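You operate a simulated robot arm through the tools that you are given. There is no shell and no other tool. Be economical: measure what you need, move in short steps, check, and stop when the job is done.

You are at the controls of a simulated robot arm. One attempt, no reset.

TASK
Unhook the grey cooler and park the hook at the top.
Fine: shut the latch before the hook goes up; the cooler stays where it is; switch the hoist off after.

Only the result counts: the job must be done as asked and must still hold three seconds after the hand-in. Knocking over, shifting, dropping, spilling or breaking anything else fails it.

THE ROBOT
A 6-joint arm with a two-finger parallel gripper, fixed in place. Base frame: the origin is at the foot of the arm, x ahead of it, y to its left, z up. Units: mm, rad, N and s.
With the tool pointing down near the work surface it reaches from about 280 to 660 mm from the base axis. Its first joint turns from -2.897 to 2.897 rad. Payload 3.91 kg.
Tool frame: the origin (TCP) lies between the finger pads and is the grasp point; the fingertips stand 30 mm ahead of it; z points along the fingers, y is the line along which they close. Largest opening 110 mm; finger width 20, thickness 10; the body of the gripper, 48 by 112 mm, starts 55 mm behind the TCP.
Orientation is that of the tool frame in the base frame, as [roll, pitch, yaw] about the fixed x, y, z axes, in that order (R = Rz(yaw) Ry(pitch) Rx(roll)). With the fingers straight down and closing along the base's y, the tool's x points along the base's -x, its y along +y and its z along -z.

THE INTERFACE
- The arm moves only by the tool nudge_tool. Its argument "rows" is a list of rows, each a list of 6 numbers: the shift along the base's x, y, z in mm, then the turn, a rotation vector about the base's x, y, z in rad. In form: [[tx, ty, tz, ax, ay, az], ...]. A call has 1 to 20 rows; each row shifts and turns the commanded pose from where the row before left it. "grip" is the opening, from 0 (shut) to 1 (fully open), set as the call begins (left out, the last holds). Rows are played at 5 a second. More than 50 mm and 0.15 rad between two rows, or a gripper value outside its range, and nothing of the call is played. Where a pose cannot be reached the arm comes as near as it can. A force on the tool above 90 N (or 10 N above the force at the start of the call, whichever is more), or a blocked arm, ends the call early, and 0.2 s more pass. Each finger travels about 108 mm/s and halts on what it meets, pressing with about 26 N; the grip force reading is that of the motor and also rises with nothing between the fingers. The clock runs only during rows and for 0.2 s after the last one: add rows that do not move to give the fingers time. It gives the time, the measured TCP pose, the force on the tool (base axes), the opening and the grip force at its end, in the units of the frame above (readings bear some noise), with the torque about the TCP (base axes, N m) and any sound that the robot's microphone picked up.
- Cameras (640 x 400 px; columns grow to the right, rows downward): "scene" is fixed at [220.7, -649.8, 1628.3]; the picture's right is [0.88, -0.48, 0.00], its down [-0.29, -0.52, -0.81] and it looks along [0.39, 0.71, -0.59] (base axes); focal length 235 px, centre (320, 200). "wrist" rides on the gripper at [77, 7, -114] in the tool frame; the picture's right is [-0.09, 1.00, 0.00], its down [-0.80, -0.07, -0.59] and it looks along [-0.59, -0.05, 0.80] (tool axes); focal length 270 px, centre (320, 200). There is no depth. A picture from a camera that has moved, and an enlarged one, comes with that camera's place and axes in the base frame and with its lens.
- grab_frame(camera): a new picture of that camera. It takes no simulated time.
- lift_body(by): slides the trunk up (or, below 0, down) by that many mm; the arm rides with it, the base frame stays. It gives what a move gives, with no picture.
- zoom(camera, box): a new picture of the part [left, top, right, bottom] of that camera's present view, enlarged. It takes no simulated time.
- job_done(): hands the job in; it is judged then, once.

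Work in short steps. Places have to be worked out from the pictures, the camera data and where the tool is seen: move nearer, look again, correct. Check each grasp and each placing, and mend what went wrong. You have 120 turns and 68 pictures in all, those below and enlarged ones among them. Open the gripper and draw the arm clear of the work before you hand the job in, unless the task says otherwise; then end with one line.

The tools are called after "Request:" as name(argument=value, ...) on one line, values as JSON. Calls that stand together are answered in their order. nudge_tool: Moves the arm, as the interface text tells. Its arguments: {"type":"object","properties":{"rows":{"type":"array"},"grip":{"type":"number"}},"required":["rows"]} The other tools are called the same way: lift_body (by) slides the trunk up or down; grab_frame (camera) takes a picture; zoom (camera, box) takes an enlarged picture of a part of a camera's view; job_done () hands the job in.

At the start:

```text
time_s: 0.0
position: [329.8, -139.3, 1444.0]
ee_rot: [-3.141, 0.0, -3.141]
contact_force: [0.0, 0.4, 0.0]
wrist_torque: [0.0, -0.06, 0.0]
opening: 109.9
grip_force: 0.1
trunk travel left (down, up): [-527.0, 13.0]
```

scene: 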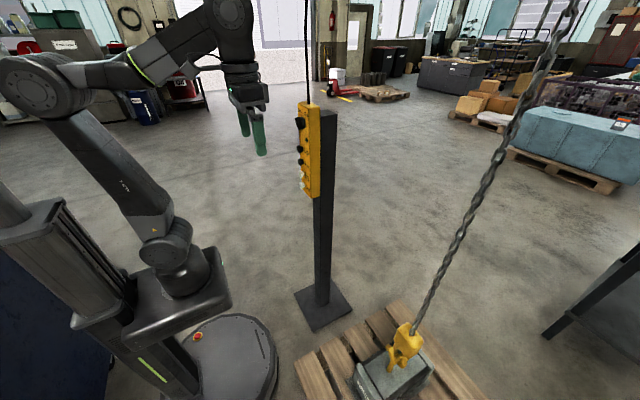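
wrist: 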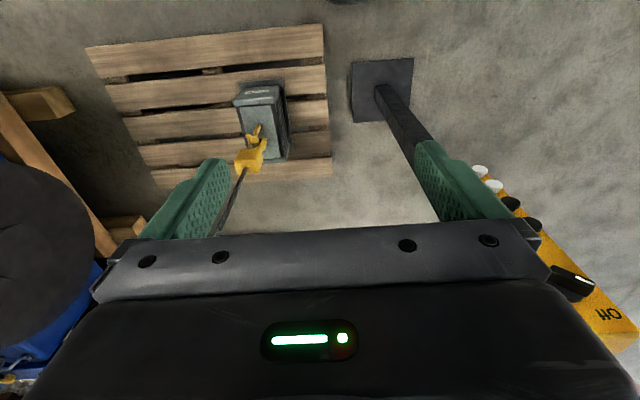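

The scene shows a pendant on a post with buttons and a rotary switch, and a hook on a grey cooler on a pallet. I'll enlarge both.

Request:
zoom(camera="scene", box=[270, 90, 350, 210])

Request:
zoom(camera="scene", box=[340, 310, 460, 400])

Request:
zoom(camera="wrist", box=[200, 70, 340, 190])

```text
3.33 times, centred on (310, 150) of scene
camera zoom: at [220.7, -649.8, 1628.3], right [0.88, -0.48, 0.0], down [-0.29, -0.52, -0.81], along [0.39, 0.71, -0.59], focal length 783 px, centre (353, 367)
```

zoom: 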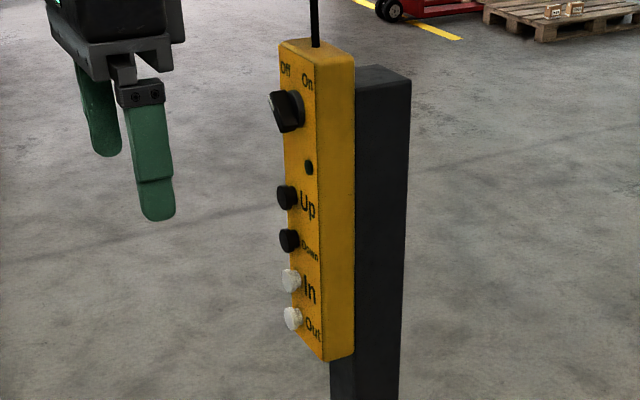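

```text
4.44 times, centred on (400, 355) of scene
camera zoom: at [220.7, -649.8, 1628.3], right [0.88, -0.48, 0.0], down [-0.29, -0.52, -0.81], along [0.39, 0.71, -0.59], focal length 1044 px, centre (-36, -489)
```

zoom: 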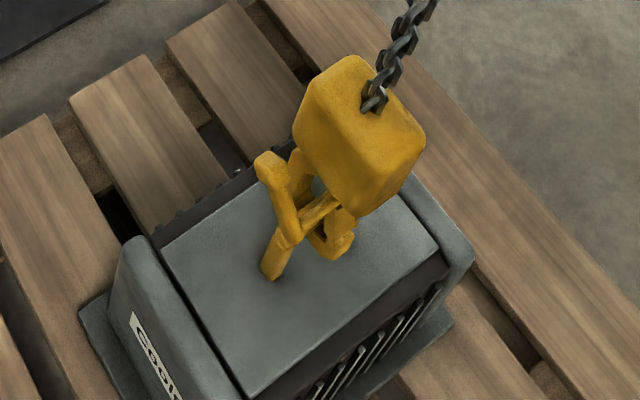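

```text
3.33 times, centred on (270, 130) of wrist
camera zoom: at [253.4, -131.5, 1559.0], right [0.09, 1.0, 0.0], down [0.8, -0.07, 0.59], along [0.59, -0.05, -0.8], focal length 901 px, centre (487, 433)
```

zoom: 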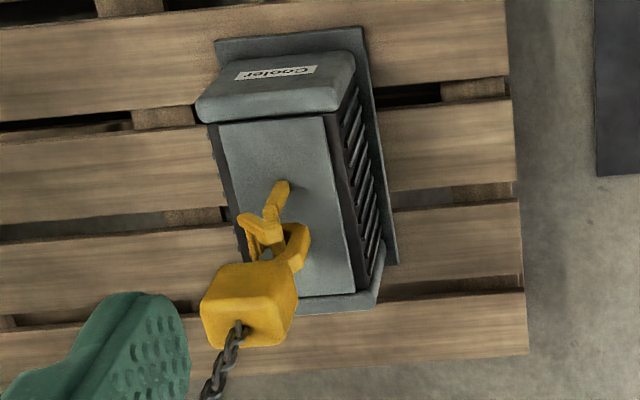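

The pendant sits around x≈585, y≈190, z 1040 (Out) to 1340 (knob), facing roughly −x. The hook block is around (728, −448, 690). I'll turn the tool to point along +x for a good view of the pendant.

Request:
nudge_tool(rows=[[0, 22, -20, 0, -0.1428, 0], [0, 22, -20, 0, -0.1428, 0], [0, 22, -20, 0, -0.1428, 0], [0, 22, -20, 0, -0.1428, 0], [0, 22, -20, 0, -0.1428, 0], [0, 22, -20, 0, -0.1428, 0], [0, 22, -20, 0, -0.1428, 0], [0, 22, -20, 0, -0.1428, 0], [0, 22, -20, 0, -0.1428, 0], [0, 22, -20, 0, -0.1428, 0], [0, 22, -20, 0, -0.1428, 0]], grip=0)

Request:
grab_frame(camera="wrist")

Request:
grab_frame(camera="scene")

```text
time_s: 1.2
position: [374.0, -20.1, 1294.2]
ee_rot: [-3.083, 0.51, -3.11]
contact_force: [-0.2, -0.4, 0.3]
wrist_torque: [0.0, 0.01, 0.0]
opening: 0.0
grip_force: 25.5
trunk travel left (down, up): [-527.0, 13.0]
stopped in row 6: the arm was blocked; the commanded pose is now the measured one
```

```text
62 pictures are left
camera wrist: at [251.0, -9.7, 1355.7], right [0.07, 1.0, -0.01], down [0.41, -0.02, 0.91], along [0.91, -0.07, -0.41], focal length 270 px, centre (320, 200)
```

wrist: 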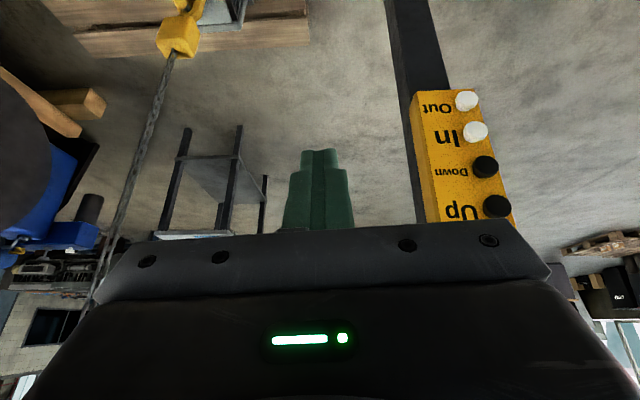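

```text
61 pictures are left
```

scene: 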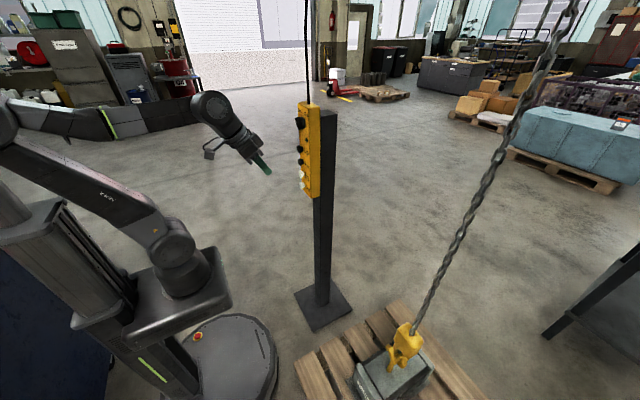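

Blocked since the arm was folded too tight. I'll extend in x before finishing the turn.

Request:
nudge_tool(rows=[[30, 5, 0, 0, 0, 0], [30, 5, 0, 0, 0, 0], [30, 5, 0, 0, -0.1, 0], [15, 5, -10, 0, -0.12, 0], [0, 5, -10, 0, -0.12, 0], [0, 5, -10, 0, -0.12, 0], [0, 5, -10, 0, -0.12, 0], [0, 0, -10, 0, -0.12, 0], [0, 0, -10, 0, -0.12, 0], [0, 0, -10, 0, -0.12, 0], [0, 0, -10, 0, -0.12, 0], [0, 0, 0, 0, 0, 0]])

Request:
grab_frame(camera="wrist")

```text
time_s: 3.8
position: [492.9, 49.9, 1267.5]
ee_rot: [-2.992, 1.429, -3.096]
contact_force: [-0.1, 0.5, -0.1]
wrist_torque: [0.0, 0.03, 0.02]
opening: 0.1
grip_force: 25.9
out of reach, approached as far as the arm can: row 7, 8, 9, 10, 11
trunk travel left (down, up): [-527.0, 13.0]
```

```text
60 pictures are left
camera wrist: at [369.5, 68.8, 1206.8], right [0.12, 0.99, 0.07], down [-0.48, 0.0, 0.88], along [0.87, -0.13, 0.47], focal length 270 px, centre (320, 200)
```

wrist: 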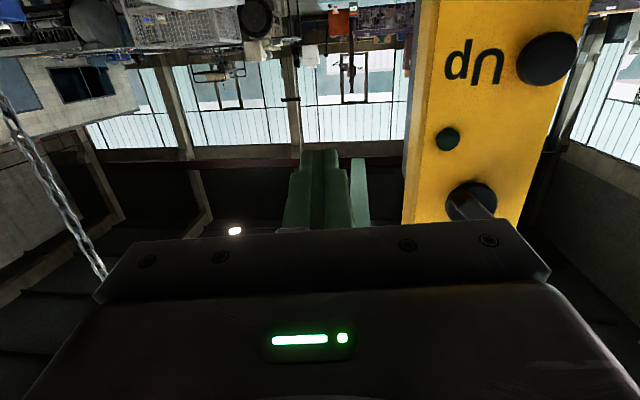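

The pendant face is plainly visible; the Up button, a lamp and the knob can be seen. I'll move up and enlarge to read the knob.

Request:
nudge_tool(rows=[[0, 0, 40, 0, 0, 0], [0, 0, 40, 0, 0, 0], [0, 0, 40, 0, 0, 0], [0, 0, 0, 0, 0, 0]])

Request:
zoom(camera="wrist", box=[380, 0, 620, 240])

Request:
zoom(camera="scene", box=[285, 95, 335, 145])

```text
time_s: 4.8
position: [495.2, 50.6, 1387.5]
ee_rot: [-2.994, 1.429, -3.093]
contact_force: [0.4, 0.4, -0.8]
wrist_torque: [-0.01, 0.01, 0.02]
opening: 0.0
grip_force: 26.6
trunk travel left (down, up): [-527.0, 13.0]
```

```text
1.67 times, centred on (500, 120) of wrist
camera zoom: at [371.6, 68.0, 1326.9], right [0.11, 0.99, 0.07], down [-0.48, -0.01, 0.88], along [0.87, -0.13, 0.47], focal length 450 px, centre (20, 333)
```

zoom: 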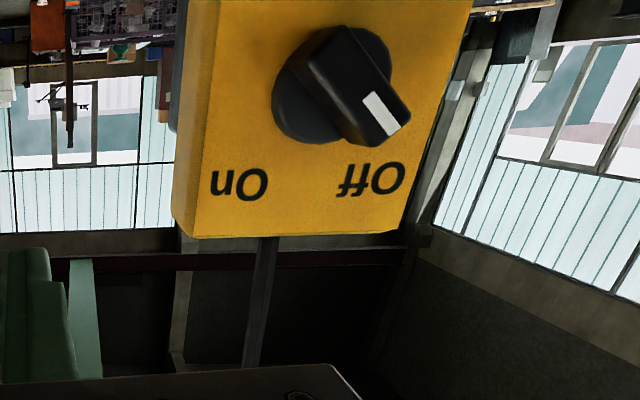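

```text
8.00 times, centred on (310, 120) of scene
camera zoom: at [220.7, -649.8, 1628.3], right [0.88, -0.48, 0.0], down [-0.29, -0.52, -0.81], along [0.39, 0.71, -0.59], focal length 1879 px, centre (400, 840)
```

zoom: 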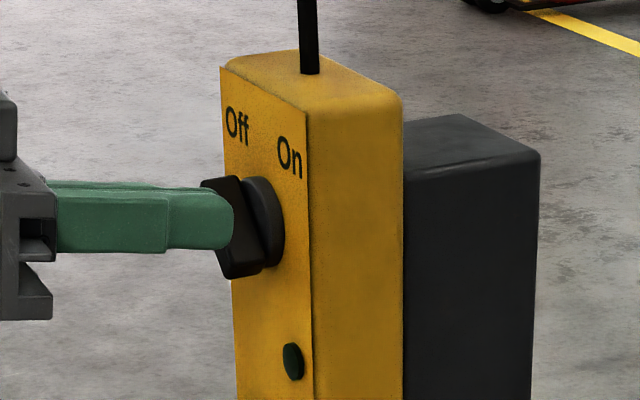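

The knob points to Off (up-left) and turns clockwise to On; its bar front is at about (584, 176, 1335), with the face normal along −x. I'll square the tool to +x, roll −45° to match the bar and stand off in front of it.

Request:
nudge_tool(rows=[[10, 20, -10, 0, -0.07, 0.05], [10, 20, -10, 0, -0.07, 0.05], [0, 20, -10, -0.13, 0, 0], [0, 20, -10, -0.13, 0, 0], [0, 20, -10, -0.13, 0, 0], [0, 20, -2, -0.13, 0, 0], [0, 5, 0, -0.13, 0, 0], [0, 0, 0, -0.13, 0, 0], [0, 0, 0, 0, 0, 0]], grip=0.6)

Request:
grab_frame(camera="wrist")

Request:
zoom(camera="scene", box=[260, 90, 340, 140])

```text
time_s: 6.8
position: [512.6, 174.7, 1333.3]
ee_rot: [-1.573, 0.776, -1.574]
contact_force: [0.2, 0.7, 0.1]
wrist_torque: [-0.03, -0.01, 0.0]
opening: 65.9
grip_force: 0.0
trunk travel left (down, up): [-527.0, 13.0]
```

```text
57 pictures are left
camera wrist: at [397.2, 125.1, 1274.7], right [0.0, 0.76, -0.65], down [-0.59, 0.52, 0.61], along [0.81, 0.39, 0.45], focal length 270 px, centre (320, 200)
```

wrist: 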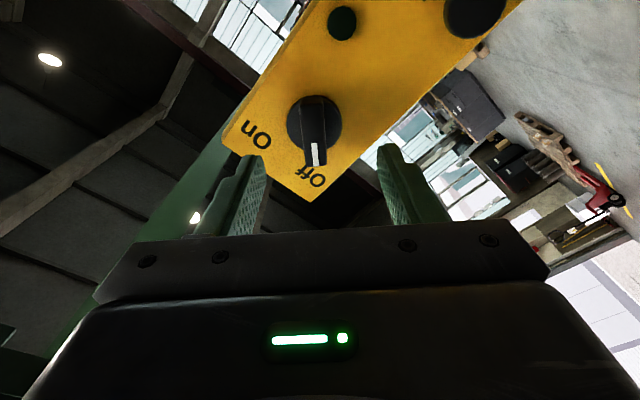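

```text
8.00 times, centred on (300, 115) of scene
camera zoom: at [220.7, -649.8, 1628.3], right [0.88, -0.48, 0.0], down [-0.29, -0.52, -0.81], along [0.39, 0.71, -0.59], focal length 1879 px, centre (480, 880)
```

zoom: 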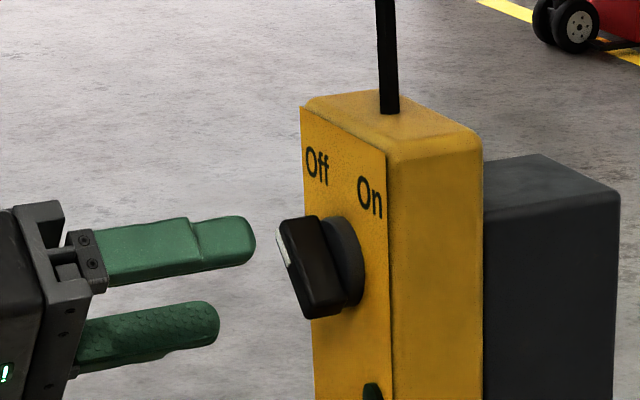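

Aligned well. I'll shift slightly and advance so the fingertips straddle the bar, then grip.

Request:
nudge_tool(rows=[[14, -3, 3, 0, 0, 0], [14, 0, 0, 0, 0, 0], [14, 0, 0, 0, 0, 0], [13, 0, 0, 0, 0, 0], [0, 0, 0, 0, 0, 0]])

Request:
nudge_tool(rows=[[0, 0, 0, 0, 0, 0], [0, 0, 0, 0, 0, 0], [0, 0, 0, 0, 0, 0]], grip=0)

Request:
zoom(camera="scene", box=[260, 90, 340, 140])

```text
time_s: 8.0
position: [567.1, 172.2, 1338.7]
ee_rot: [-1.573, 0.776, -1.574]
contact_force: [0.0, -0.1, -0.2]
wrist_torque: [0.03, 0.01, -0.01]
opening: 66.2
grip_force: 0.1
trunk travel left (down, up): [-527.0, 13.0]
```

```text
time_s: 8.8
position: [567.8, 172.3, 1335.6]
ee_rot: [-1.574, 0.776, -1.573]
contact_force: [0.6, 1.9, -4.5]
wrist_torque: [0.02, 0.12, 0.25]
opening: 41.1
grip_force: 44.7
trunk travel left (down, up): [-527.0, 13.0]
```

```text
8.00 times, centred on (300, 115) of scene
camera zoom: at [220.7, -649.8, 1628.3], right [0.88, -0.48, 0.0], down [-0.29, -0.52, -0.81], along [0.39, 0.71, -0.59], focal length 1879 px, centre (480, 880)
```

zoom: 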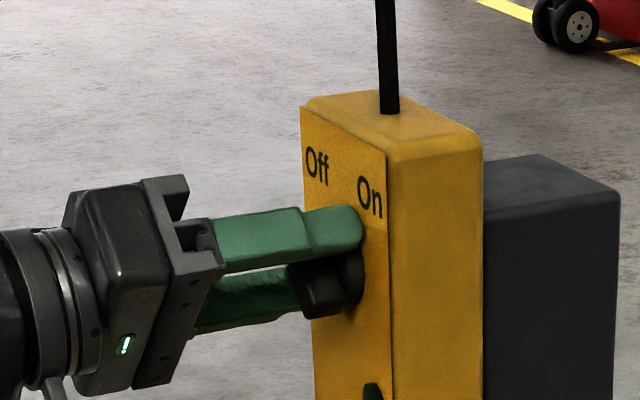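

Opening 41 suggests the tips hold the disc at the knob's foot. I'll open, back off 14 mm and regrip the bar.

Request:
nudge_tool(rows=[[0, 0, 0, 0, 0, 0], [-14, 0, 0, 0, 0, 0], [0, 0, 0, 0, 0, 0]], grip=0.55)

Request:
nudge_tool(rows=[[0, 0, 0, 0, 0, 0], [0, 0, 0, 0, 0, 0], [0, 0, 0, 0, 0, 0]], grip=0)

```text
time_s: 9.6
position: [555.9, 172.0, 1336.8]
ee_rot: [-1.573, 0.778, -1.574]
contact_force: [-0.4, 0.0, -0.9]
wrist_torque: [0.02, 0.0, 0.03]
opening: 60.3
grip_force: 0.1
trunk travel left (down, up): [-527.0, 13.0]
```

```text
time_s: 10.4
position: [553.4, 173.0, 1337.0]
ee_rot: [-1.573, 0.776, -1.573]
contact_force: [-0.3, -0.8, -1.9]
wrist_torque: [0.0, -0.2, 0.3]
opening: 15.8
grip_force: 44.6
trunk travel left (down, up): [-527.0, 13.0]
```

Now it holds the bar (15.8 mm). Turning +90° about x.

Request:
nudge_tool(rows=[[0, 0, 0, 0.1309, 0, 0], [0, 0, 0, 0.1309, 0, 0], [0, 0, 0, 0.1309, 0, 0], [0, 0, 0, 0.1309, 0, 0], [0, 0, 0, 0.1309, 0, 0], [0, 0, 0, 0.1309, 0, 0], [0, 0, 0, 0.1309, 0, 0], [0, 0, 0, 0.1309, 0, 0], [0, 0, 0, 0.1309, 0, 0], [0, 0, 0, 0.1309, 0, 0], [0, 0, 0, 0.1309, 0, 0], [0, 0, 0, 0.1309, 0, 0], [0, 0, 0, 0, 0, 0]])

Request:
zoom(camera="scene", box=[260, 90, 340, 140])

```text
time_s: 12.7
position: [554.2, 168.6, 1338.7]
ee_rot: [1.668, 1.037, 1.623]
contact_force: [19.6, -51.3, -17.2]
wrist_torque: [-0.18, -0.89, -1.08]
opening: 16.3
grip_force: 44.4
out of reach, approached as far as the arm can: row 10, 11
trunk travel left (down, up): [-527.0, 13.0]
stopped in row 11: the force on the tool passed its limit (the readings are from after the stop); the commanded pose is now the measured one
```

```text
8.00 times, centred on (300, 115) of scene
camera zoom: at [220.7, -649.8, 1628.3], right [0.88, -0.48, 0.0], down [-0.29, -0.52, -0.81], along [0.39, 0.71, -0.59], focal length 1879 px, centre (480, 880)
```

zoom: 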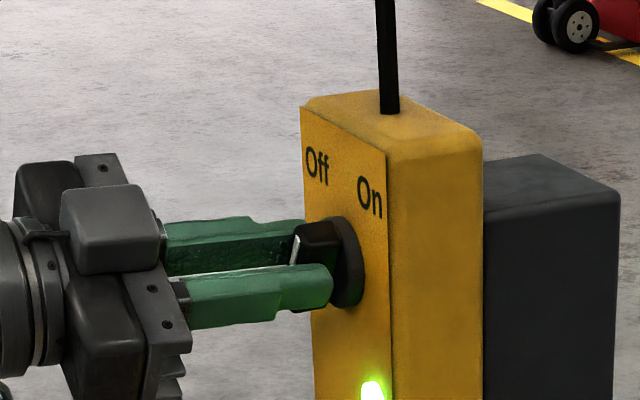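

The lamp is lit green, so it's on. Release and back off, then look.

Request:
nudge_tool(rows=[[0, 0, 0, 0, 0, 0], [0, 0, 0, 0, 0, 0], [-20, 0, 0, 0, 0, 0], [-25, 0, 0, 0, 0, 0], [0, 0, 0, 0, 0, 0]], grip=0.55)

Request:
grab_frame(camera="scene")

Request:
zoom(camera="scene", box=[270, 90, 350, 140])

```text
time_s: 13.9
position: [503.5, 182.6, 1342.5]
ee_rot: [1.654, 1.047, 1.627]
contact_force: [-0.2, 0.1, -0.2]
wrist_torque: [0.01, -0.05, -0.01]
opening: 60.6
grip_force: 0.1
trunk travel left (down, up): [-527.0, 13.0]
```

```text
53 pictures are left
```

scene: 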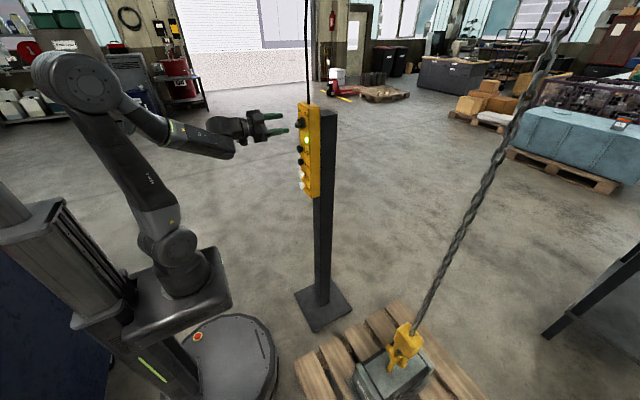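

```text
8.00 times, centred on (310, 115) of scene
camera zoom: at [220.7, -649.8, 1628.3], right [0.88, -0.48, 0.0], down [-0.29, -0.52, -0.81], along [0.39, 0.71, -0.59], focal length 1879 px, centre (400, 880)
```

zoom: 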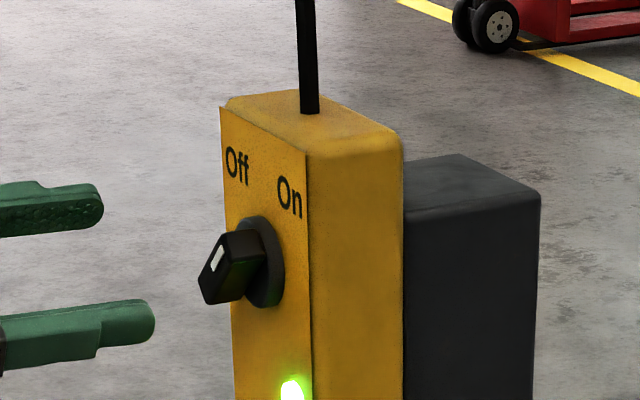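

The hoist is on. Next I'll swing over to a look-down pose near the hook to study the latch.

Request:
nudge_tool(rows=[[0, -20, 0, -0.13, 0, 0], [0, -20, 0, -0.13, 0, 0], [0, -20, 0, -0.13, 0, 0], [0, -20, 0, -0.13, 0, 0], [0, -30, -20, 0, 0.131, 0], [0, -30, -20, 0, 0.131, 0], [0, -30, -20, 0, 0.131, 0], [0, -30, -20, 0, 0.131, 0], [0, -30, -20, 0, 0.131, 0], [0, -30, -20, 0, 0.131, 0], [0, -30, -20, 0, 0.131, 0], [0, -30, -20, 0, 0.131, 0], [0, -30, -20, 0, 0.131, 0], [0, -30, -20, 0, 0.131, 0], [0, -30, -20, 0, 0.131, 0], [0, -30, -20, 0, 0.131, 0], [0, -30, -30, 0, 0, 0], [0, -30, -30, 0, 0, 0], [0, -30, -30, 0, 0, 0], [0, -30, -30, 0, 0, 0]], grip=0.2)

Request:
grab_frame(camera="wrist")

```text
time_s: 18.1
position: [512.4, -329.8, 997.2]
ee_rot: [-3.084, 0.046, 3.137]
contact_force: [-0.2, 0.5, -0.3]
wrist_torque: [0.02, 0.02, 0.01]
opening: 22.1
grip_force: 0.1
out of reach, approached as far as the arm can: row 6, 7, 8, 9
trunk travel left (down, up): [-527.0, 13.0]
```

```text
51 pictures are left
camera wrist: at [428.6, -315.4, 1108.1], right [0.09, 0.99, -0.05], down [0.77, -0.04, 0.63], along [0.63, -0.1, -0.77], focal length 270 px, centre (320, 200)
```

wrist: 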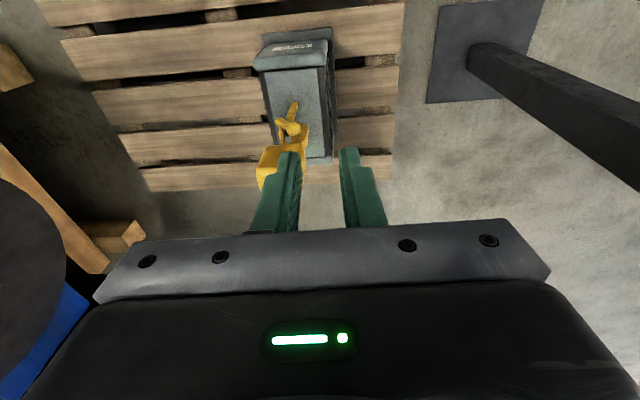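

Getting closer for a detailed view.

Request:
nudge_tool(rows=[[-10, -30, -40, 0, 0, 0], [-10, -30, -40, 0, 0, 0], [-10, -30, -40, 0, 0, 0], [-10, -20, -40, 0, 0, 0], [0, 0, -20, 0, 0, 0], [0, 0, 0, 0, 0, 0]], grip=1)

Request:
zoom(camera="wrist", box=[220, 40, 420, 220])

```text
refused: row 1 steps farther than a row can; nothing moved
```

```text
2.22 times, centred on (320, 130) of wrist
camera zoom: at [428.6, -315.4, 1108.1], right [0.09, 0.99, -0.05], down [0.77, -0.04, 0.63], along [0.63, -0.1, -0.77], focal length 601 px, centre (320, 356)
```

zoom: 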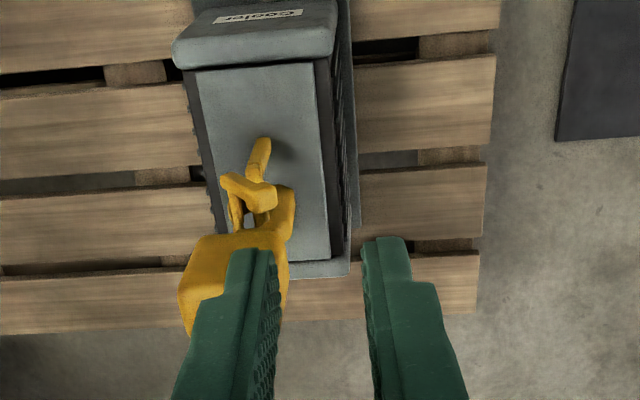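

Smaller steps then.

Request:
nudge_tool(rows=[[-10, -20, -30, 0, 0, 0], [-10, -20, -30, 0, 0, 0], [-10, -20, -30, 0, 0, 0], [-10, -20, -30, 0, 0, 0], [-10, -20, -30, 0, 0, 0], [0, 0, -30, 0, 0, 0], [0, 0, 0, 0, 0, 0]], grip=1)

Request:
zoom(camera="wrist", box=[200, 40, 440, 240])

```text
time_s: 19.7
position: [460.4, -428.4, 818.8]
ee_rot: [-3.084, 0.047, 3.137]
contact_force: [0.1, -0.2, 0.2]
wrist_torque: [-0.02, -0.01, 0.03]
opening: 110.1
grip_force: 0.0
trunk travel left (down, up): [-527.0, 13.0]
```

```text
2.00 times, centred on (320, 140) of wrist
camera zoom: at [378.0, -413.9, 927.3], right [0.09, 0.99, -0.05], down [0.77, -0.04, 0.63], along [0.63, -0.1, -0.77], focal length 541 px, centre (320, 320)
```

zoom: 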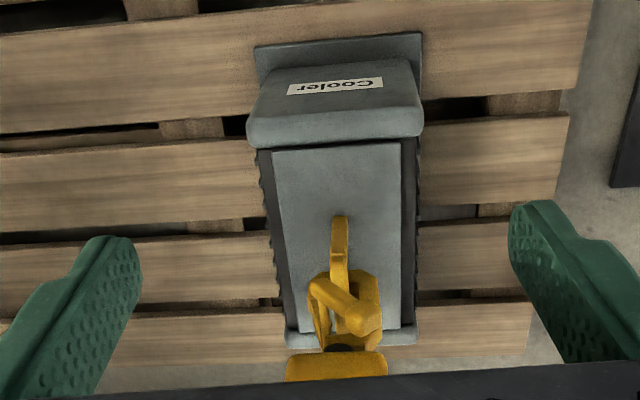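

I need a more level side view. Lowering the trunk and tilting the tool outward.

Request:
lift_body(by=-300)

Request:
nudge_tool(rows=[[0, 0, 0, 0, -0.12, 0], [0, 0, 0, 0, -0.12, 0], [0, 0, 0, 0, -0.12, 0], [0, 0, 0, 0, -0.12, 0], [0, 0, 0, 0, -0.12, 0], [0, 0, 0, 0, 0, 0]])

Request:
grab_frame(camera="wrist")

```text
time_s: 22.7
position: [460.0, -426.8, 516.7]
ee_rot: [-3.085, 0.044, 3.136]
contact_force: [-0.7, 0.2, -0.1]
wrist_torque: [0.02, 0.0, 0.0]
opening: 109.8
grip_force: 0.1
trunk travel left (down, up): [-227.0, 313.0]
```

```text
time_s: 24.1
position: [460.7, -428.2, 516.9]
ee_rot: [-3.087, 0.65, 3.137]
contact_force: [-0.6, 0.4, 0.8]
wrist_torque: [-0.02, 0.04, -0.01]
opening: 109.9
grip_force: 0.0
trunk travel left (down, up): [-227.0, 313.0]
```

```text
48 pictures are left
camera wrist: at [330.3, -414.4, 561.6], right [0.11, 0.99, 0.01], down [0.28, -0.04, 0.96], along [0.95, -0.1, -0.28], focal length 270 px, centre (320, 200)
```

wrist: 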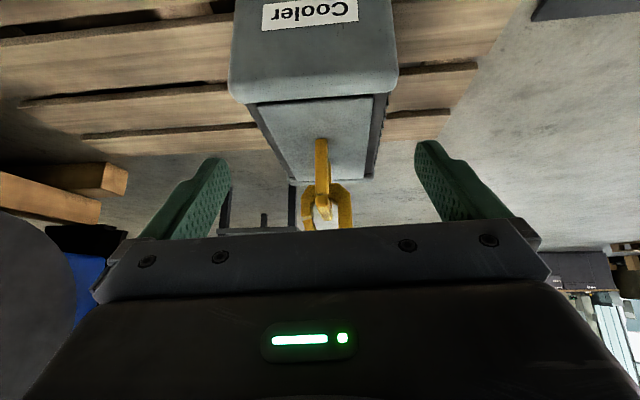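

Raise a bit so the hook isn't hidden by the gripper body.

Request:
nudge_tool(rows=[[0, 0, 40, 0, 0, 0], [0, 0, 40, 0, 0, 0], [0, 0, 40, 0, 0, 0], [0, 0, 0, 0, 0, 0]])

Request:
zoom(camera="wrist", box=[220, 60, 420, 240])

```text
time_s: 25.1
position: [461.9, -428.0, 637.3]
ee_rot: [-3.087, 0.647, 3.136]
contact_force: [0.4, 0.2, -0.5]
wrist_torque: [0.02, 0.0, 0.01]
opening: 109.9
grip_force: 0.1
trunk travel left (down, up): [-227.0, 313.0]
```

```text
2.22 times, centred on (320, 150) of wrist
camera zoom: at [331.0, -413.8, 681.8], right [0.11, 0.99, 0.01], down [0.28, -0.04, 0.96], along [0.95, -0.1, -0.28], focal length 601 px, centre (320, 311)
```

zoom: 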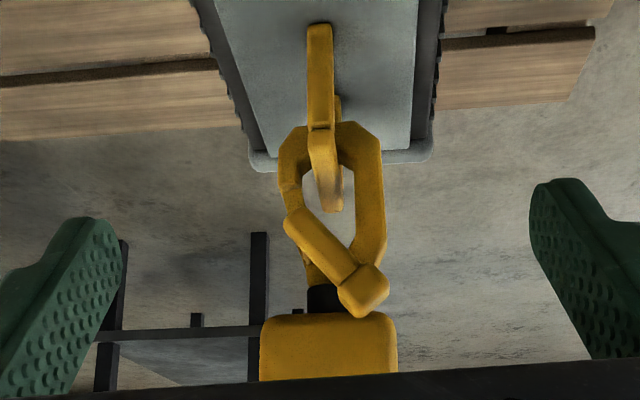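

I want the hook geometry clearer; enlarging from the scene camera and taking a sideways wrist view.

Request:
zoom(camera="scene", box=[384, 318, 432, 376])

Request:
nudge_tool(rows=[[-10, -25, 0, 0, 0, 0.06], [-10, -25, 0, 0, 0, 0.06], [-10, -25, 0, 0, 0, 0.06], [-10, -25, 0, 0, 0, 0.06], [-10, -25, 0, 0, 0, 0.06], [-10, -25, 0, 0, 0, 0.06], [-10, -25, 0, 0, 0, 0.06], [0, 0, 0, 0, 0, 0]])

Request:
grab_frame(camera="wrist")

```text
6.90 times, centred on (408, 347) of scene
camera zoom: at [220.7, -649.8, 1628.3], right [0.88, -0.48, 0.0], down [-0.29, -0.52, -0.81], along [0.39, 0.71, -0.59], focal length 1620 px, centre (-287, -814)
```

zoom: 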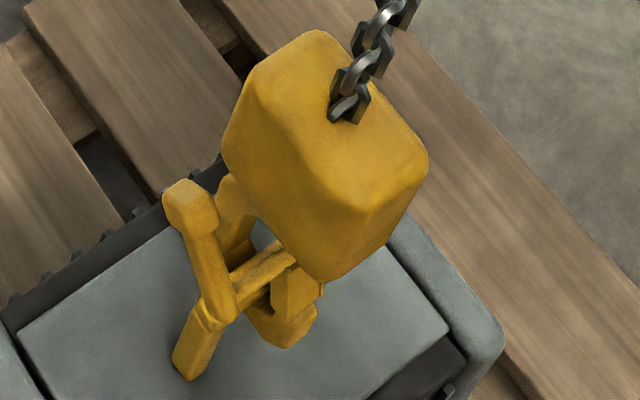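

```text
time_s: 26.9
position: [389.1, -605.2, 637.9]
ee_rot: [-3.089, 0.646, -2.726]
contact_force: [0.1, 0.6, -0.7]
wrist_torque: [-0.01, 0.02, 0.0]
opening: 110.0
grip_force: 0.1
trunk travel left (down, up): [-227.0, 313.0]
```

```text
45 pictures are left
camera wrist: at [265.4, -644.1, 681.3], right [-0.31, 0.95, 0.01], down [0.27, 0.08, 0.96], along [0.91, 0.3, -0.28], focal length 270 px, centre (320, 200)
```

wrist: 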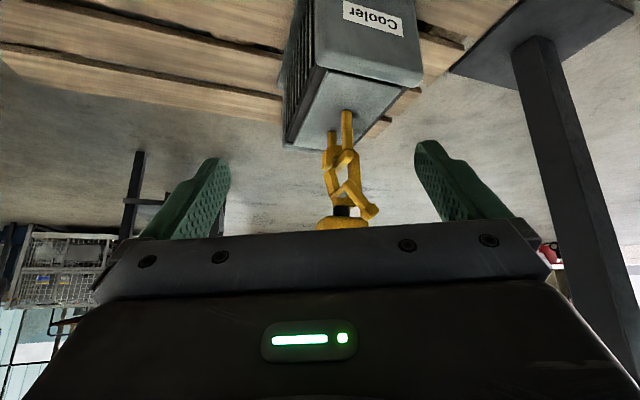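

Request:
zoom(camera="wrist", box=[290, 100, 410, 235])

```text
2.96 times, centred on (350, 168) of wrist
camera zoom: at [265.4, -644.1, 681.3], right [-0.31, 0.95, 0.01], down [0.27, 0.08, 0.96], along [0.91, 0.3, -0.28], focal length 801 px, centre (231, 296)
```

zoom: 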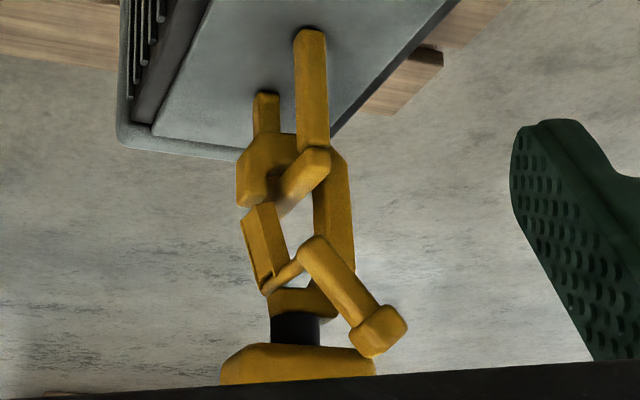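

Geometry is now clear. The hook is a C opening to −y, and the gate hinges at the top of the mouth, about (y −462, z 526). Its lever stands out at x≈664 with the ball at about (664, −423, 573). The staple crossbar is at z≈445. Swinging the ball towards −y should fold the gate inward. I'll line up in front of the ball with a forked grip.

Request:
nudge_tool(rows=[[28, 26, 0, 0, 0, -0.06], [28, 26, 0, 0, 0, -0.06], [28, 26, 0, 0, 0, -0.06], [28, 26, 0, 0, 0, -0.06], [28, 26, 0, 0, 0, -0.06], [28, 26, 0, 0, 0, -0.06], [28, 26, 0, 0, 0, -0.06], [0, 0, -8, 0, -0.1, 0], [0, 0, -8, 0, -0.1, 0], [0, 0, 0, 0, 0, 0]], grip=0.6)

Request:
grab_frame(camera="wrist")

Request:
zoom(camera="scene", box=[340, 290, 460, 390])

```text
time_s: 29.1
position: [585.7, -421.3, 621.4]
ee_rot: [-3.089, 0.846, 3.135]
contact_force: [1.3, 0.2, -0.5]
wrist_torque: [-0.02, -0.02, -0.03]
opening: 65.9
grip_force: 0.1
trunk travel left (down, up): [-227.0, 313.0]
```

```text
43 pictures are left
camera wrist: at [450.3, -405.8, 639.2], right [0.1, 0.99, 0.03], down [0.08, -0.04, 1.0], along [0.99, -0.1, -0.09], focal length 270 px, centre (320, 200)
```

wrist: 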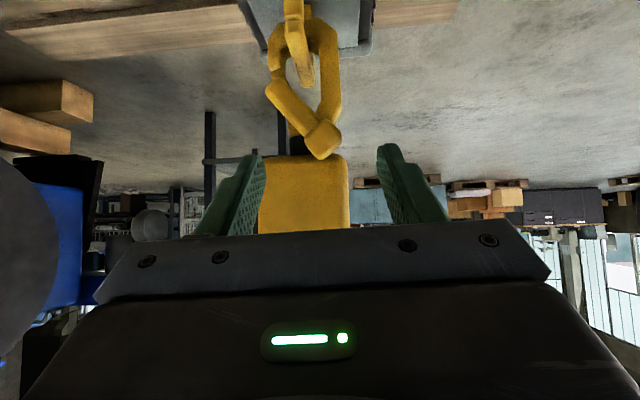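

```text
4.00 times, centred on (400, 340) of scene
camera zoom: at [220.7, -649.8, 1628.3], right [0.88, -0.48, 0.0], down [-0.29, -0.52, -0.81], along [0.39, 0.71, -0.59], focal length 939 px, centre (0, -360)
```

zoom: 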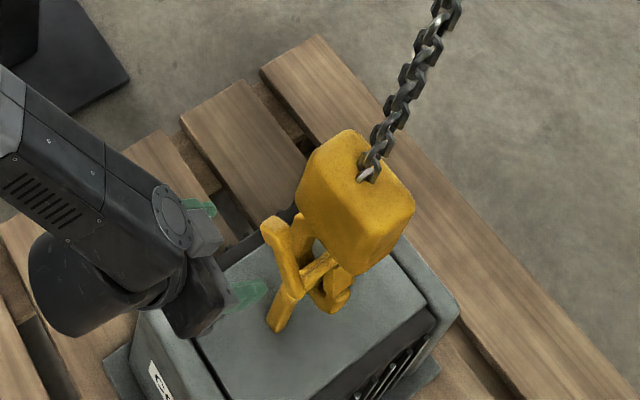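

The ball is confirmed at about (664, −423, 570). Advancing the fork over the lever end.

Request:
nudge_tool(rows=[[14, 0, -8, 0, 0, 0], [14, 0, -8, 0, 0, 0], [14, 0, -8, 0, 0, 0], [14, 0, -8, 0, 0, 0], [10, 0, -8, 0, 0, 0], [0, 0, 0, 0, 0, 0]])

Request:
grab_frame(camera="wrist")

```text
time_s: 30.5
position: [651.5, -422.2, 579.7]
ee_rot: [-3.088, 0.846, 3.136]
contact_force: [-0.2, -0.4, 0.5]
wrist_torque: [0.01, -0.01, -0.02]
opening: 65.7
grip_force: 0.1
trunk travel left (down, up): [-227.0, 313.0]
```

```text
41 pictures are left
camera wrist: at [515.0, -407.4, 598.0], right [0.1, 0.99, 0.03], down [0.08, -0.04, 1.0], along [0.99, -0.1, -0.09], focal length 270 px, centre (320, 200)
```

wrist: 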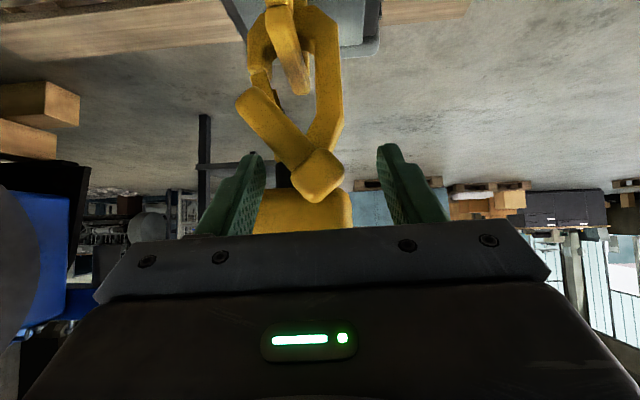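

The ball lies between the fingers. Sweeping to −y to push the lever over.

Request:
nudge_tool(rows=[[0, -12, 1, 0, 0, 0], [0, -12, 2, 0, 0, 0], [0, -12, 2, 0, 0, 0], [0, -12, 2, 0, 0, 0], [0, -12, 0, 0, 0, 0], [0, 0, 0, 0, 0, 0]])

Request:
grab_frame(camera="wrist")

```text
time_s: 31.9
position: [652.5, -480.3, 588.3]
ee_rot: [-3.09, 0.846, 3.134]
contact_force: [0.2, 1.5, -0.4]
wrist_torque: [0.02, 0.01, 0.05]
opening: 66.8
grip_force: 0.8
trunk travel left (down, up): [-227.0, 313.0]
```

```text
40 pictures are left
camera wrist: at [516.2, -466.3, 605.8], right [0.1, 0.99, 0.03], down [0.08, -0.04, 1.0], along [0.99, -0.1, -0.09], focal length 270 px, centre (320, 200)
```

wrist: 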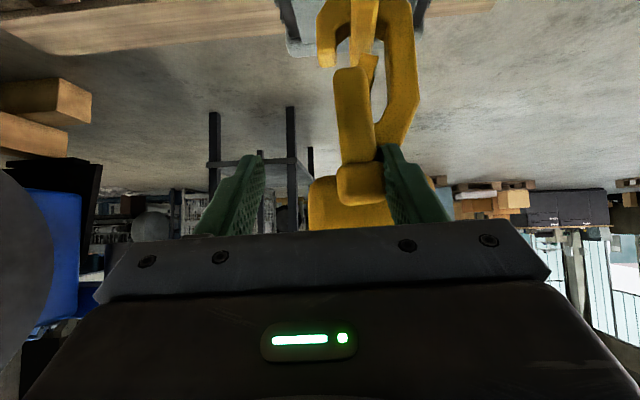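

The lever moves freely (1.5 N) and the gate is opening. Continuing.

Request:
nudge_tool(rows=[[0, -12, 0, 0, 0, 0], [0, -12, -2, 0, 0, 0], [0, -12, -4, 0, 0, 0], [0, -8, -6, 0, 0, 0], [0, 0, 0, 0, 0, 0]])

Request:
grab_frame(camera="wrist")

```text
time_s: 33.1
position: [652.9, -521.6, 583.1]
ee_rot: [-3.088, 0.849, 3.14]
contact_force: [1.9, 20.7, 27.3]
wrist_torque: [1.57, -0.27, 0.67]
opening: 75.5
grip_force: 10.2
trunk travel left (down, up): [-227.0, 313.0]
```

```text
39 pictures are left
camera wrist: at [516.0, -507.9, 599.1], right [0.1, 0.99, 0.03], down [0.08, -0.04, 1.0], along [0.99, -0.1, -0.08], focal length 270 px, centre (320, 200)
```

wrist: 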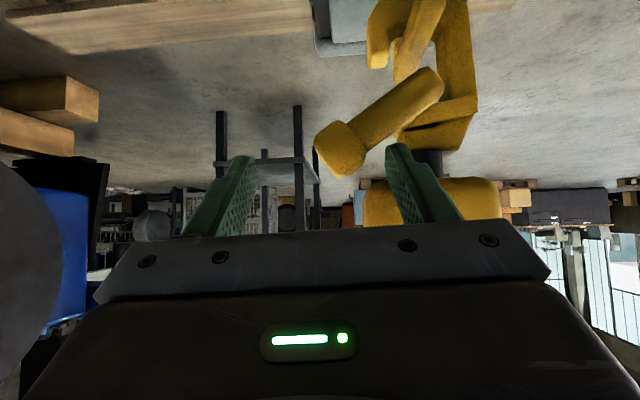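

The gate now lies inward, against its stop. Easing off and withdrawing to check that it stays.

Request:
nudge_tool(rows=[[0, 3, 5, 0, 0, 0], [0, 3, 5, 0, 0, 0], [-15, 0, 10, 0, 0, 0], [-20, 0, 10, 0, 0, 0], [-20, 0, 5, 0, 0, 0], [-20, 10, 0, 0, 0, 0], [-20, 10, 0, 0, 0, 0], [-20, 10, 0, 0, 0, 0], [0, 0, 0, 0, 0, 0]])

Request:
zoom(camera="wrist", box=[250, 20, 450, 220])

```text
time_s: 35.1
position: [536.4, -488.0, 611.1]
ee_rot: [-3.089, 0.846, 3.135]
contact_force: [0.3, 0.3, 0.2]
wrist_torque: [-0.03, 0.0, -0.01]
opening: 66.0
grip_force: 0.1
trunk travel left (down, up): [-227.0, 313.0]
```

```text
2.00 times, centred on (350, 120) of wrist
camera zoom: at [399.5, -474.1, 628.8], right [0.1, 0.99, 0.03], down [0.08, -0.04, 1.0], along [0.99, -0.1, -0.09], focal length 541 px, centre (260, 360)
```

zoom: 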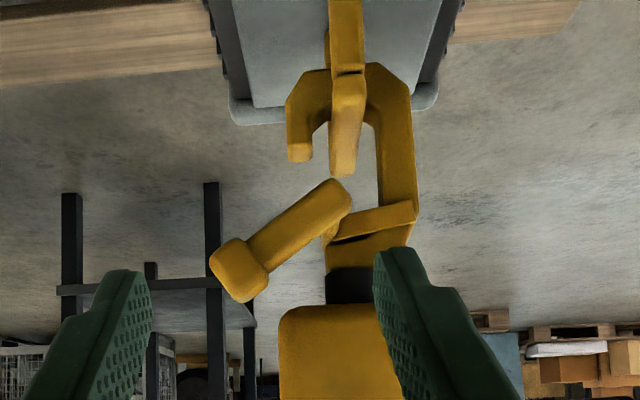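

The gate stays open. Next I go to the pendant to lower the hook: retreat, raise the trunk, swing to the pendant.

Request:
nudge_tool(rows=[[-25, 0, 0, 0, 0, 0], [-20, 0, 10, 0, 0, 0], [0, 0, 0, 0, 0, 0]], grip=0)

Request:
lift_body(by=300)

Request:
nudge_tool(rows=[[0, 33, 13, 0, -0.036, 0], [0, 33, 13, 0, -0.036, 0], [0, 33, 13, 0, -0.036, 0], [0, 33, 13, 0, -0.036, 0], [0, 33, 13, 0, -0.036, 0], [0, 33, 13, 0, -0.036, 0], [0, 33, 13, 0, -0.036, 0], [0, 33, 13, 0, -0.036, 0], [0, 33, 13, 0, -0.036, 0], [0, 33, 13, 0, -0.036, 0], [0, 33, 13, 0, -0.036, 0], [0, 33, 13, 0, -0.036, 0], [0, 33, 13, 0, -0.036, 0], [0, 33, 13, 0, -0.036, 0], [0, 33, 13, 0, -0.036, 0], [0, 33, 13, 0, -0.036, 0], [0, 33, 13, 0, -0.036, 0], [0, 33, 13, 0, -0.036, 0], [0, 33, 13, 0, -0.036, 0], [0, 33, 13, 0, -0.036, 0]])

Request:
grab_frame(camera="wrist")

```text
time_s: 35.9
position: [492.5, -487.6, 620.6]
ee_rot: [-3.087, 0.846, 3.134]
contact_force: [-0.2, 0.0, -0.7]
wrist_torque: [0.01, 0.02, 0.01]
opening: 0.0
grip_force: 25.8
trunk travel left (down, up): [-227.0, 313.0]
```

```text
time_s: 38.9
position: [491.2, -489.1, 920.2]
ee_rot: [-3.089, 0.847, 3.135]
contact_force: [-0.2, 0.3, 1.0]
wrist_torque: [-0.01, -0.01, 0.03]
opening: 0.0
grip_force: 26.1
trunk travel left (down, up): [-527.0, 13.0]
```

```text
time_s: 43.1
position: [456.4, -2.8, 1194.6]
ee_rot: [-1.923, 1.561, -1.97]
contact_force: [-0.4, -0.6, 1.0]
wrist_torque: [0.0, 0.02, 0.02]
opening: 0.1
grip_force: 26.2
out of reach, approached as far as the arm can: row 14, 15, 16, 17, 18, 19, 20
trunk travel left (down, up): [-527.0, 13.0]
```

```text
37 pictures are left
camera wrist: at [340.9, 10.3, 1117.4], right [0.05, 1.0, 0.08], down [-0.59, -0.04, 0.8], along [0.8, -0.09, 0.59], focal length 270 px, centre (320, 200)
```

wrist: 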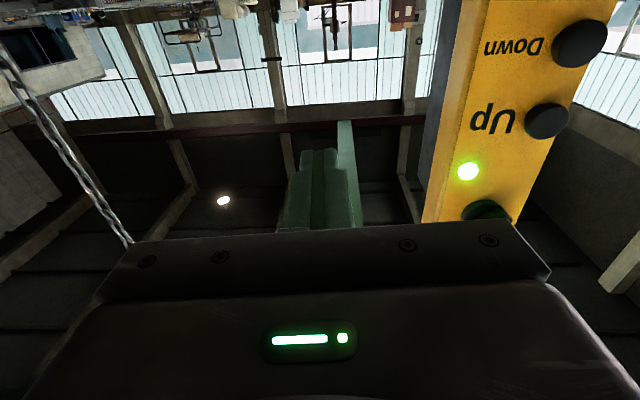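

Stopped short near y=0 (a singular region). Continue from here to the standoff in front of Down.

Request:
nudge_tool(rows=[[15, 25, 0, 0, 0, 0], [15, 25, 0, 0, 0, 0], [10, 25, 0, 0, 0, 0], [5, 25, 0, 0, 0, 0], [5, 25, -5, 0, 0, 0], [0, 25, -5, 0, 0, 0], [0, 25, -5, 0, 0, 0], [0, 10, -5, 0, 0, 0], [0, 0, 0, 0, 0, 0]])

Request:
grab_frame(camera="wrist")

Request:
zoom(camera="scene", box=[250, 110, 350, 200])

```text
time_s: 45.1
position: [448.5, -3.6, 1185.7]
ee_rot: [2.468, 1.565, 2.413]
contact_force: [0.9, -0.3, -0.6]
wrist_torque: [0.01, -0.01, 0.0]
opening: 0.0
grip_force: 26.3
out of reach, approached as far as the arm can: row 1, 2, 3, 4, 5, 6, 7, 8
trunk travel left (down, up): [-527.0, 13.0]
```

```text
36 pictures are left
camera wrist: at [335.0, 10.5, 1109.8], right [0.05, 0.99, 0.09], down [-0.59, -0.04, 0.8], along [0.8, -0.1, 0.59], focal length 270 px, centre (320, 200)
```

wrist: 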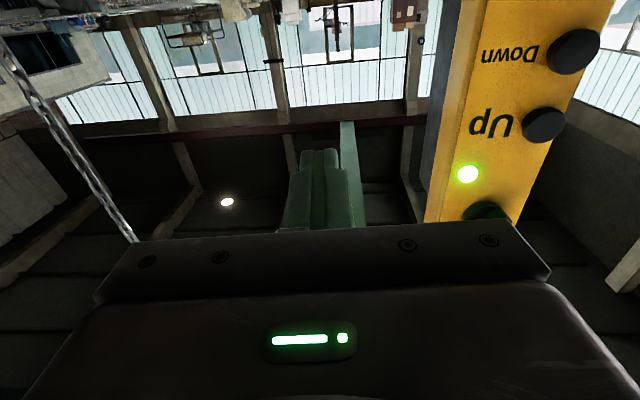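

```text
4.44 times, centred on (300, 155) of scene
camera zoom: at [220.7, -649.8, 1628.3], right [0.88, -0.48, 0.0], down [-0.29, -0.52, -0.81], along [0.39, 0.71, -0.59], focal length 1044 px, centre (409, 400)
```

zoom: 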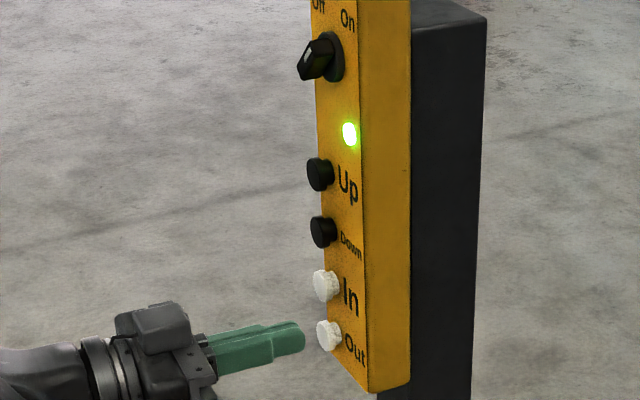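

The IK appears stuck near a wrist singularity. I'll tilt the tool down a bit, move across, then level up at the pendant.

Request:
nudge_tool(rows=[[0, 0, 0, 0, 0.12, 0], [0, 0, 0, 0, 0.12, 0], [0, 0, 0, 0, 0.12, 0], [10, 20, 5, 0, 0, 0], [10, 20, 5, 0, 0, 0], [10, 20, 5, 0, 0, 0], [10, 20, 5, 0, 0, 0], [10, 25, 5, 0, 0, 0], [0, 25, 5, 0, 0, 0], [0, 25, 5, 0, 0, 0], [0, 25, 5, 0, 0, 0], [0, 0, 0, 0, 0, 0]])

```text
time_s: 47.7
position: [459.1, 21.8, 1196.3]
ee_rot: [-3.101, 1.204, 3.13]
contact_force: [0.3, 0.0, -0.5]
wrist_torque: [-0.02, 0.01, 0.04]
opening: 0.0
grip_force: 26.3
out of reach, approached as far as the arm can: row 5, 6, 7, 8, 9, 10, 11
trunk travel left (down, up): [-527.0, 13.0]
```

The limit looks like the wrist roll joint. I'll roll the tool negatively about its own axis (harmless with closed fingers), then cross.

Request:
nudge_tool(rows=[[0, 0, 0, -0.117, 0, 0.045], [0, 0, 0, -0.117, 0, 0.045], [0, 0, 0, -0.117, 0, 0.045], [0, 0, 0, -0.117, 0, 0.045], [0, 0, 0, -0.117, 0, 0.045], [0, 0, 0, -0.117, 0, 0.045], [10, 20, 0, 0, 0, 0], [10, 20, 0, 0, 0, 0], [10, 20, 0, 0, 0, 0], [10, 20, 0, 0, 0, 0], [10, 20, 0, 0, 0, 0], [0, 20, 0, 0, 0, 0], [0, 20, 0, 0, 0, 0], [0, 15, 0, 0, 0, 0], [0, 0, 0, 0, 0, 0]])

Request:
grab_frame(camera="scene")

```text
time_s: 50.9
position: [498.9, 149.6, 1231.4]
ee_rot: [-2.125, 0.881, -2.06]
contact_force: [0.0, 0.3, 0.2]
wrist_torque: [-0.02, 0.0, -0.02]
opening: 0.0
grip_force: 25.9
out of reach, approached as far as the arm can: row 1, 2, 3, 4, 5, 6, 7, 8, 9
trunk travel left (down, up): [-527.0, 13.0]
```

```text
34 pictures are left
```

scene: 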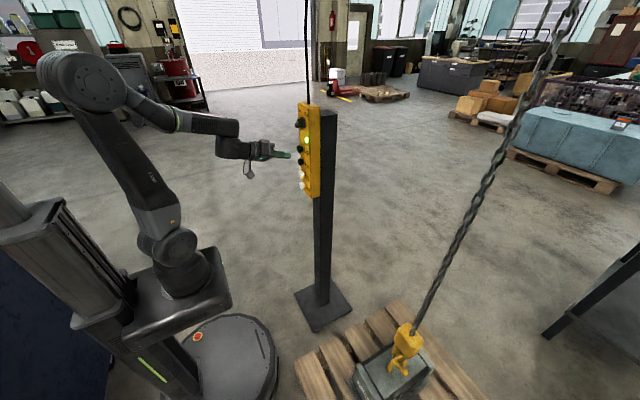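

Now crossing worked. Level the tool and set up in front of Down (583, 181, 1171).

Request:
nudge_tool(rows=[[5, 10, -10, 0, -0.113, 0.014], [5, 10, -15, 0, -0.113, 0.014], [5, 10, -15, 0, -0.113, 0.014], [0, 0, -20, 0, 0, 0], [0, 0, 0, 0, 0, 0]])

Request:
grab_frame(camera="wrist")

Request:
zoom(camera="scene", box=[270, 130, 330, 190])

```text
time_s: 52.1
position: [513.7, 178.7, 1169.9]
ee_rot: [-1.572, 0.967, -1.571]
contact_force: [0.1, -0.6, 0.0]
wrist_torque: [-0.01, -0.01, 0.0]
opening: 0.1
grip_force: 26.1
trunk travel left (down, up): [-527.0, 13.0]
```

```text
33 pictures are left
camera wrist: at [398.8, 140.9, 1102.8], right [0.0, 0.87, -0.49], down [-0.59, 0.4, 0.7], along [0.8, 0.29, 0.52], focal length 270 px, centre (320, 200)
```

wrist: 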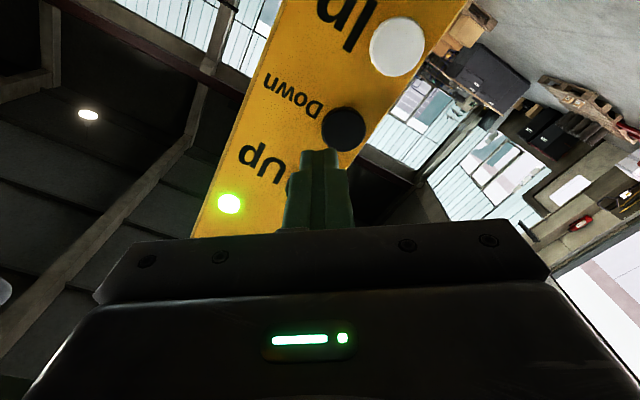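

```text
6.67 times, centred on (300, 160) of scene
camera zoom: at [220.7, -649.8, 1628.3], right [0.88, -0.48, 0.0], down [-0.29, -0.52, -0.81], along [0.39, 0.71, -0.59], focal length 1566 px, centre (453, 467)
```

zoom: 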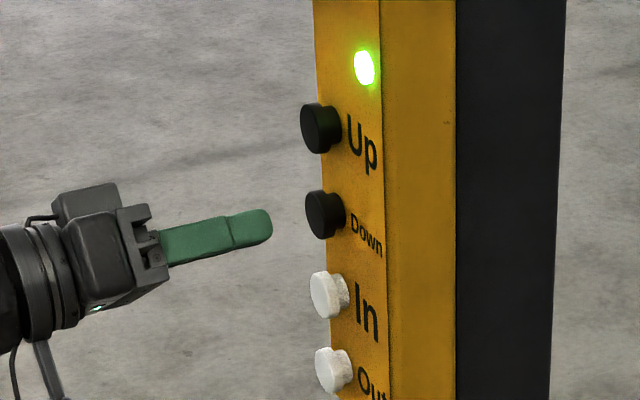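

Refined: Down button front is at about (584, 191, 1163), with spacing about 59. I'll align, approach and give a short tap.

Request:
nudge_tool(rows=[[10, 12, -7, 0, 0, 0], [12, 0, 0, 0, 0, 0], [12, 0, 0, 0, 0, 0], [0, 0, 0, 0, 0, 0]])

Request:
nudge_tool(rows=[[6, 0, 0, 0, 0, 0], [6, 0, 0, 0, 0, 0], [-14, 0, 0, 0, 0, 0]])

Request:
zoom(camera="scene", box=[384, 318, 432, 376])

```text
time_s: 53.1
position: [546.7, 188.9, 1162.6]
ee_rot: [-1.575, 0.966, -1.574]
contact_force: [-0.3, -0.5, -1.3]
wrist_torque: [0.04, 0.02, -0.01]
opening: 0.0
grip_force: 25.5
trunk travel left (down, up): [-527.0, 13.0]
```

```text
time_s: 53.9
position: [545.2, 190.5, 1163.7]
ee_rot: [-1.574, 0.966, -1.574]
contact_force: [0.5, 0.8, -0.7]
wrist_torque: [-0.01, 0.0, 0.02]
opening: 0.1
grip_force: 25.6
trunk travel left (down, up): [-527.0, 13.0]
heard: click
```

```text
6.90 times, centred on (408, 347) of scene
camera zoom: at [220.7, -649.8, 1628.3], right [0.88, -0.48, 0.0], down [-0.29, -0.52, -0.81], along [0.39, 0.71, -0.59], focal length 1620 px, centre (-287, -814)
```

zoom: 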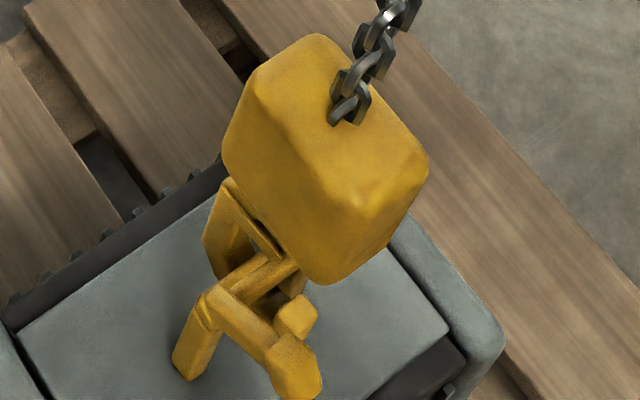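

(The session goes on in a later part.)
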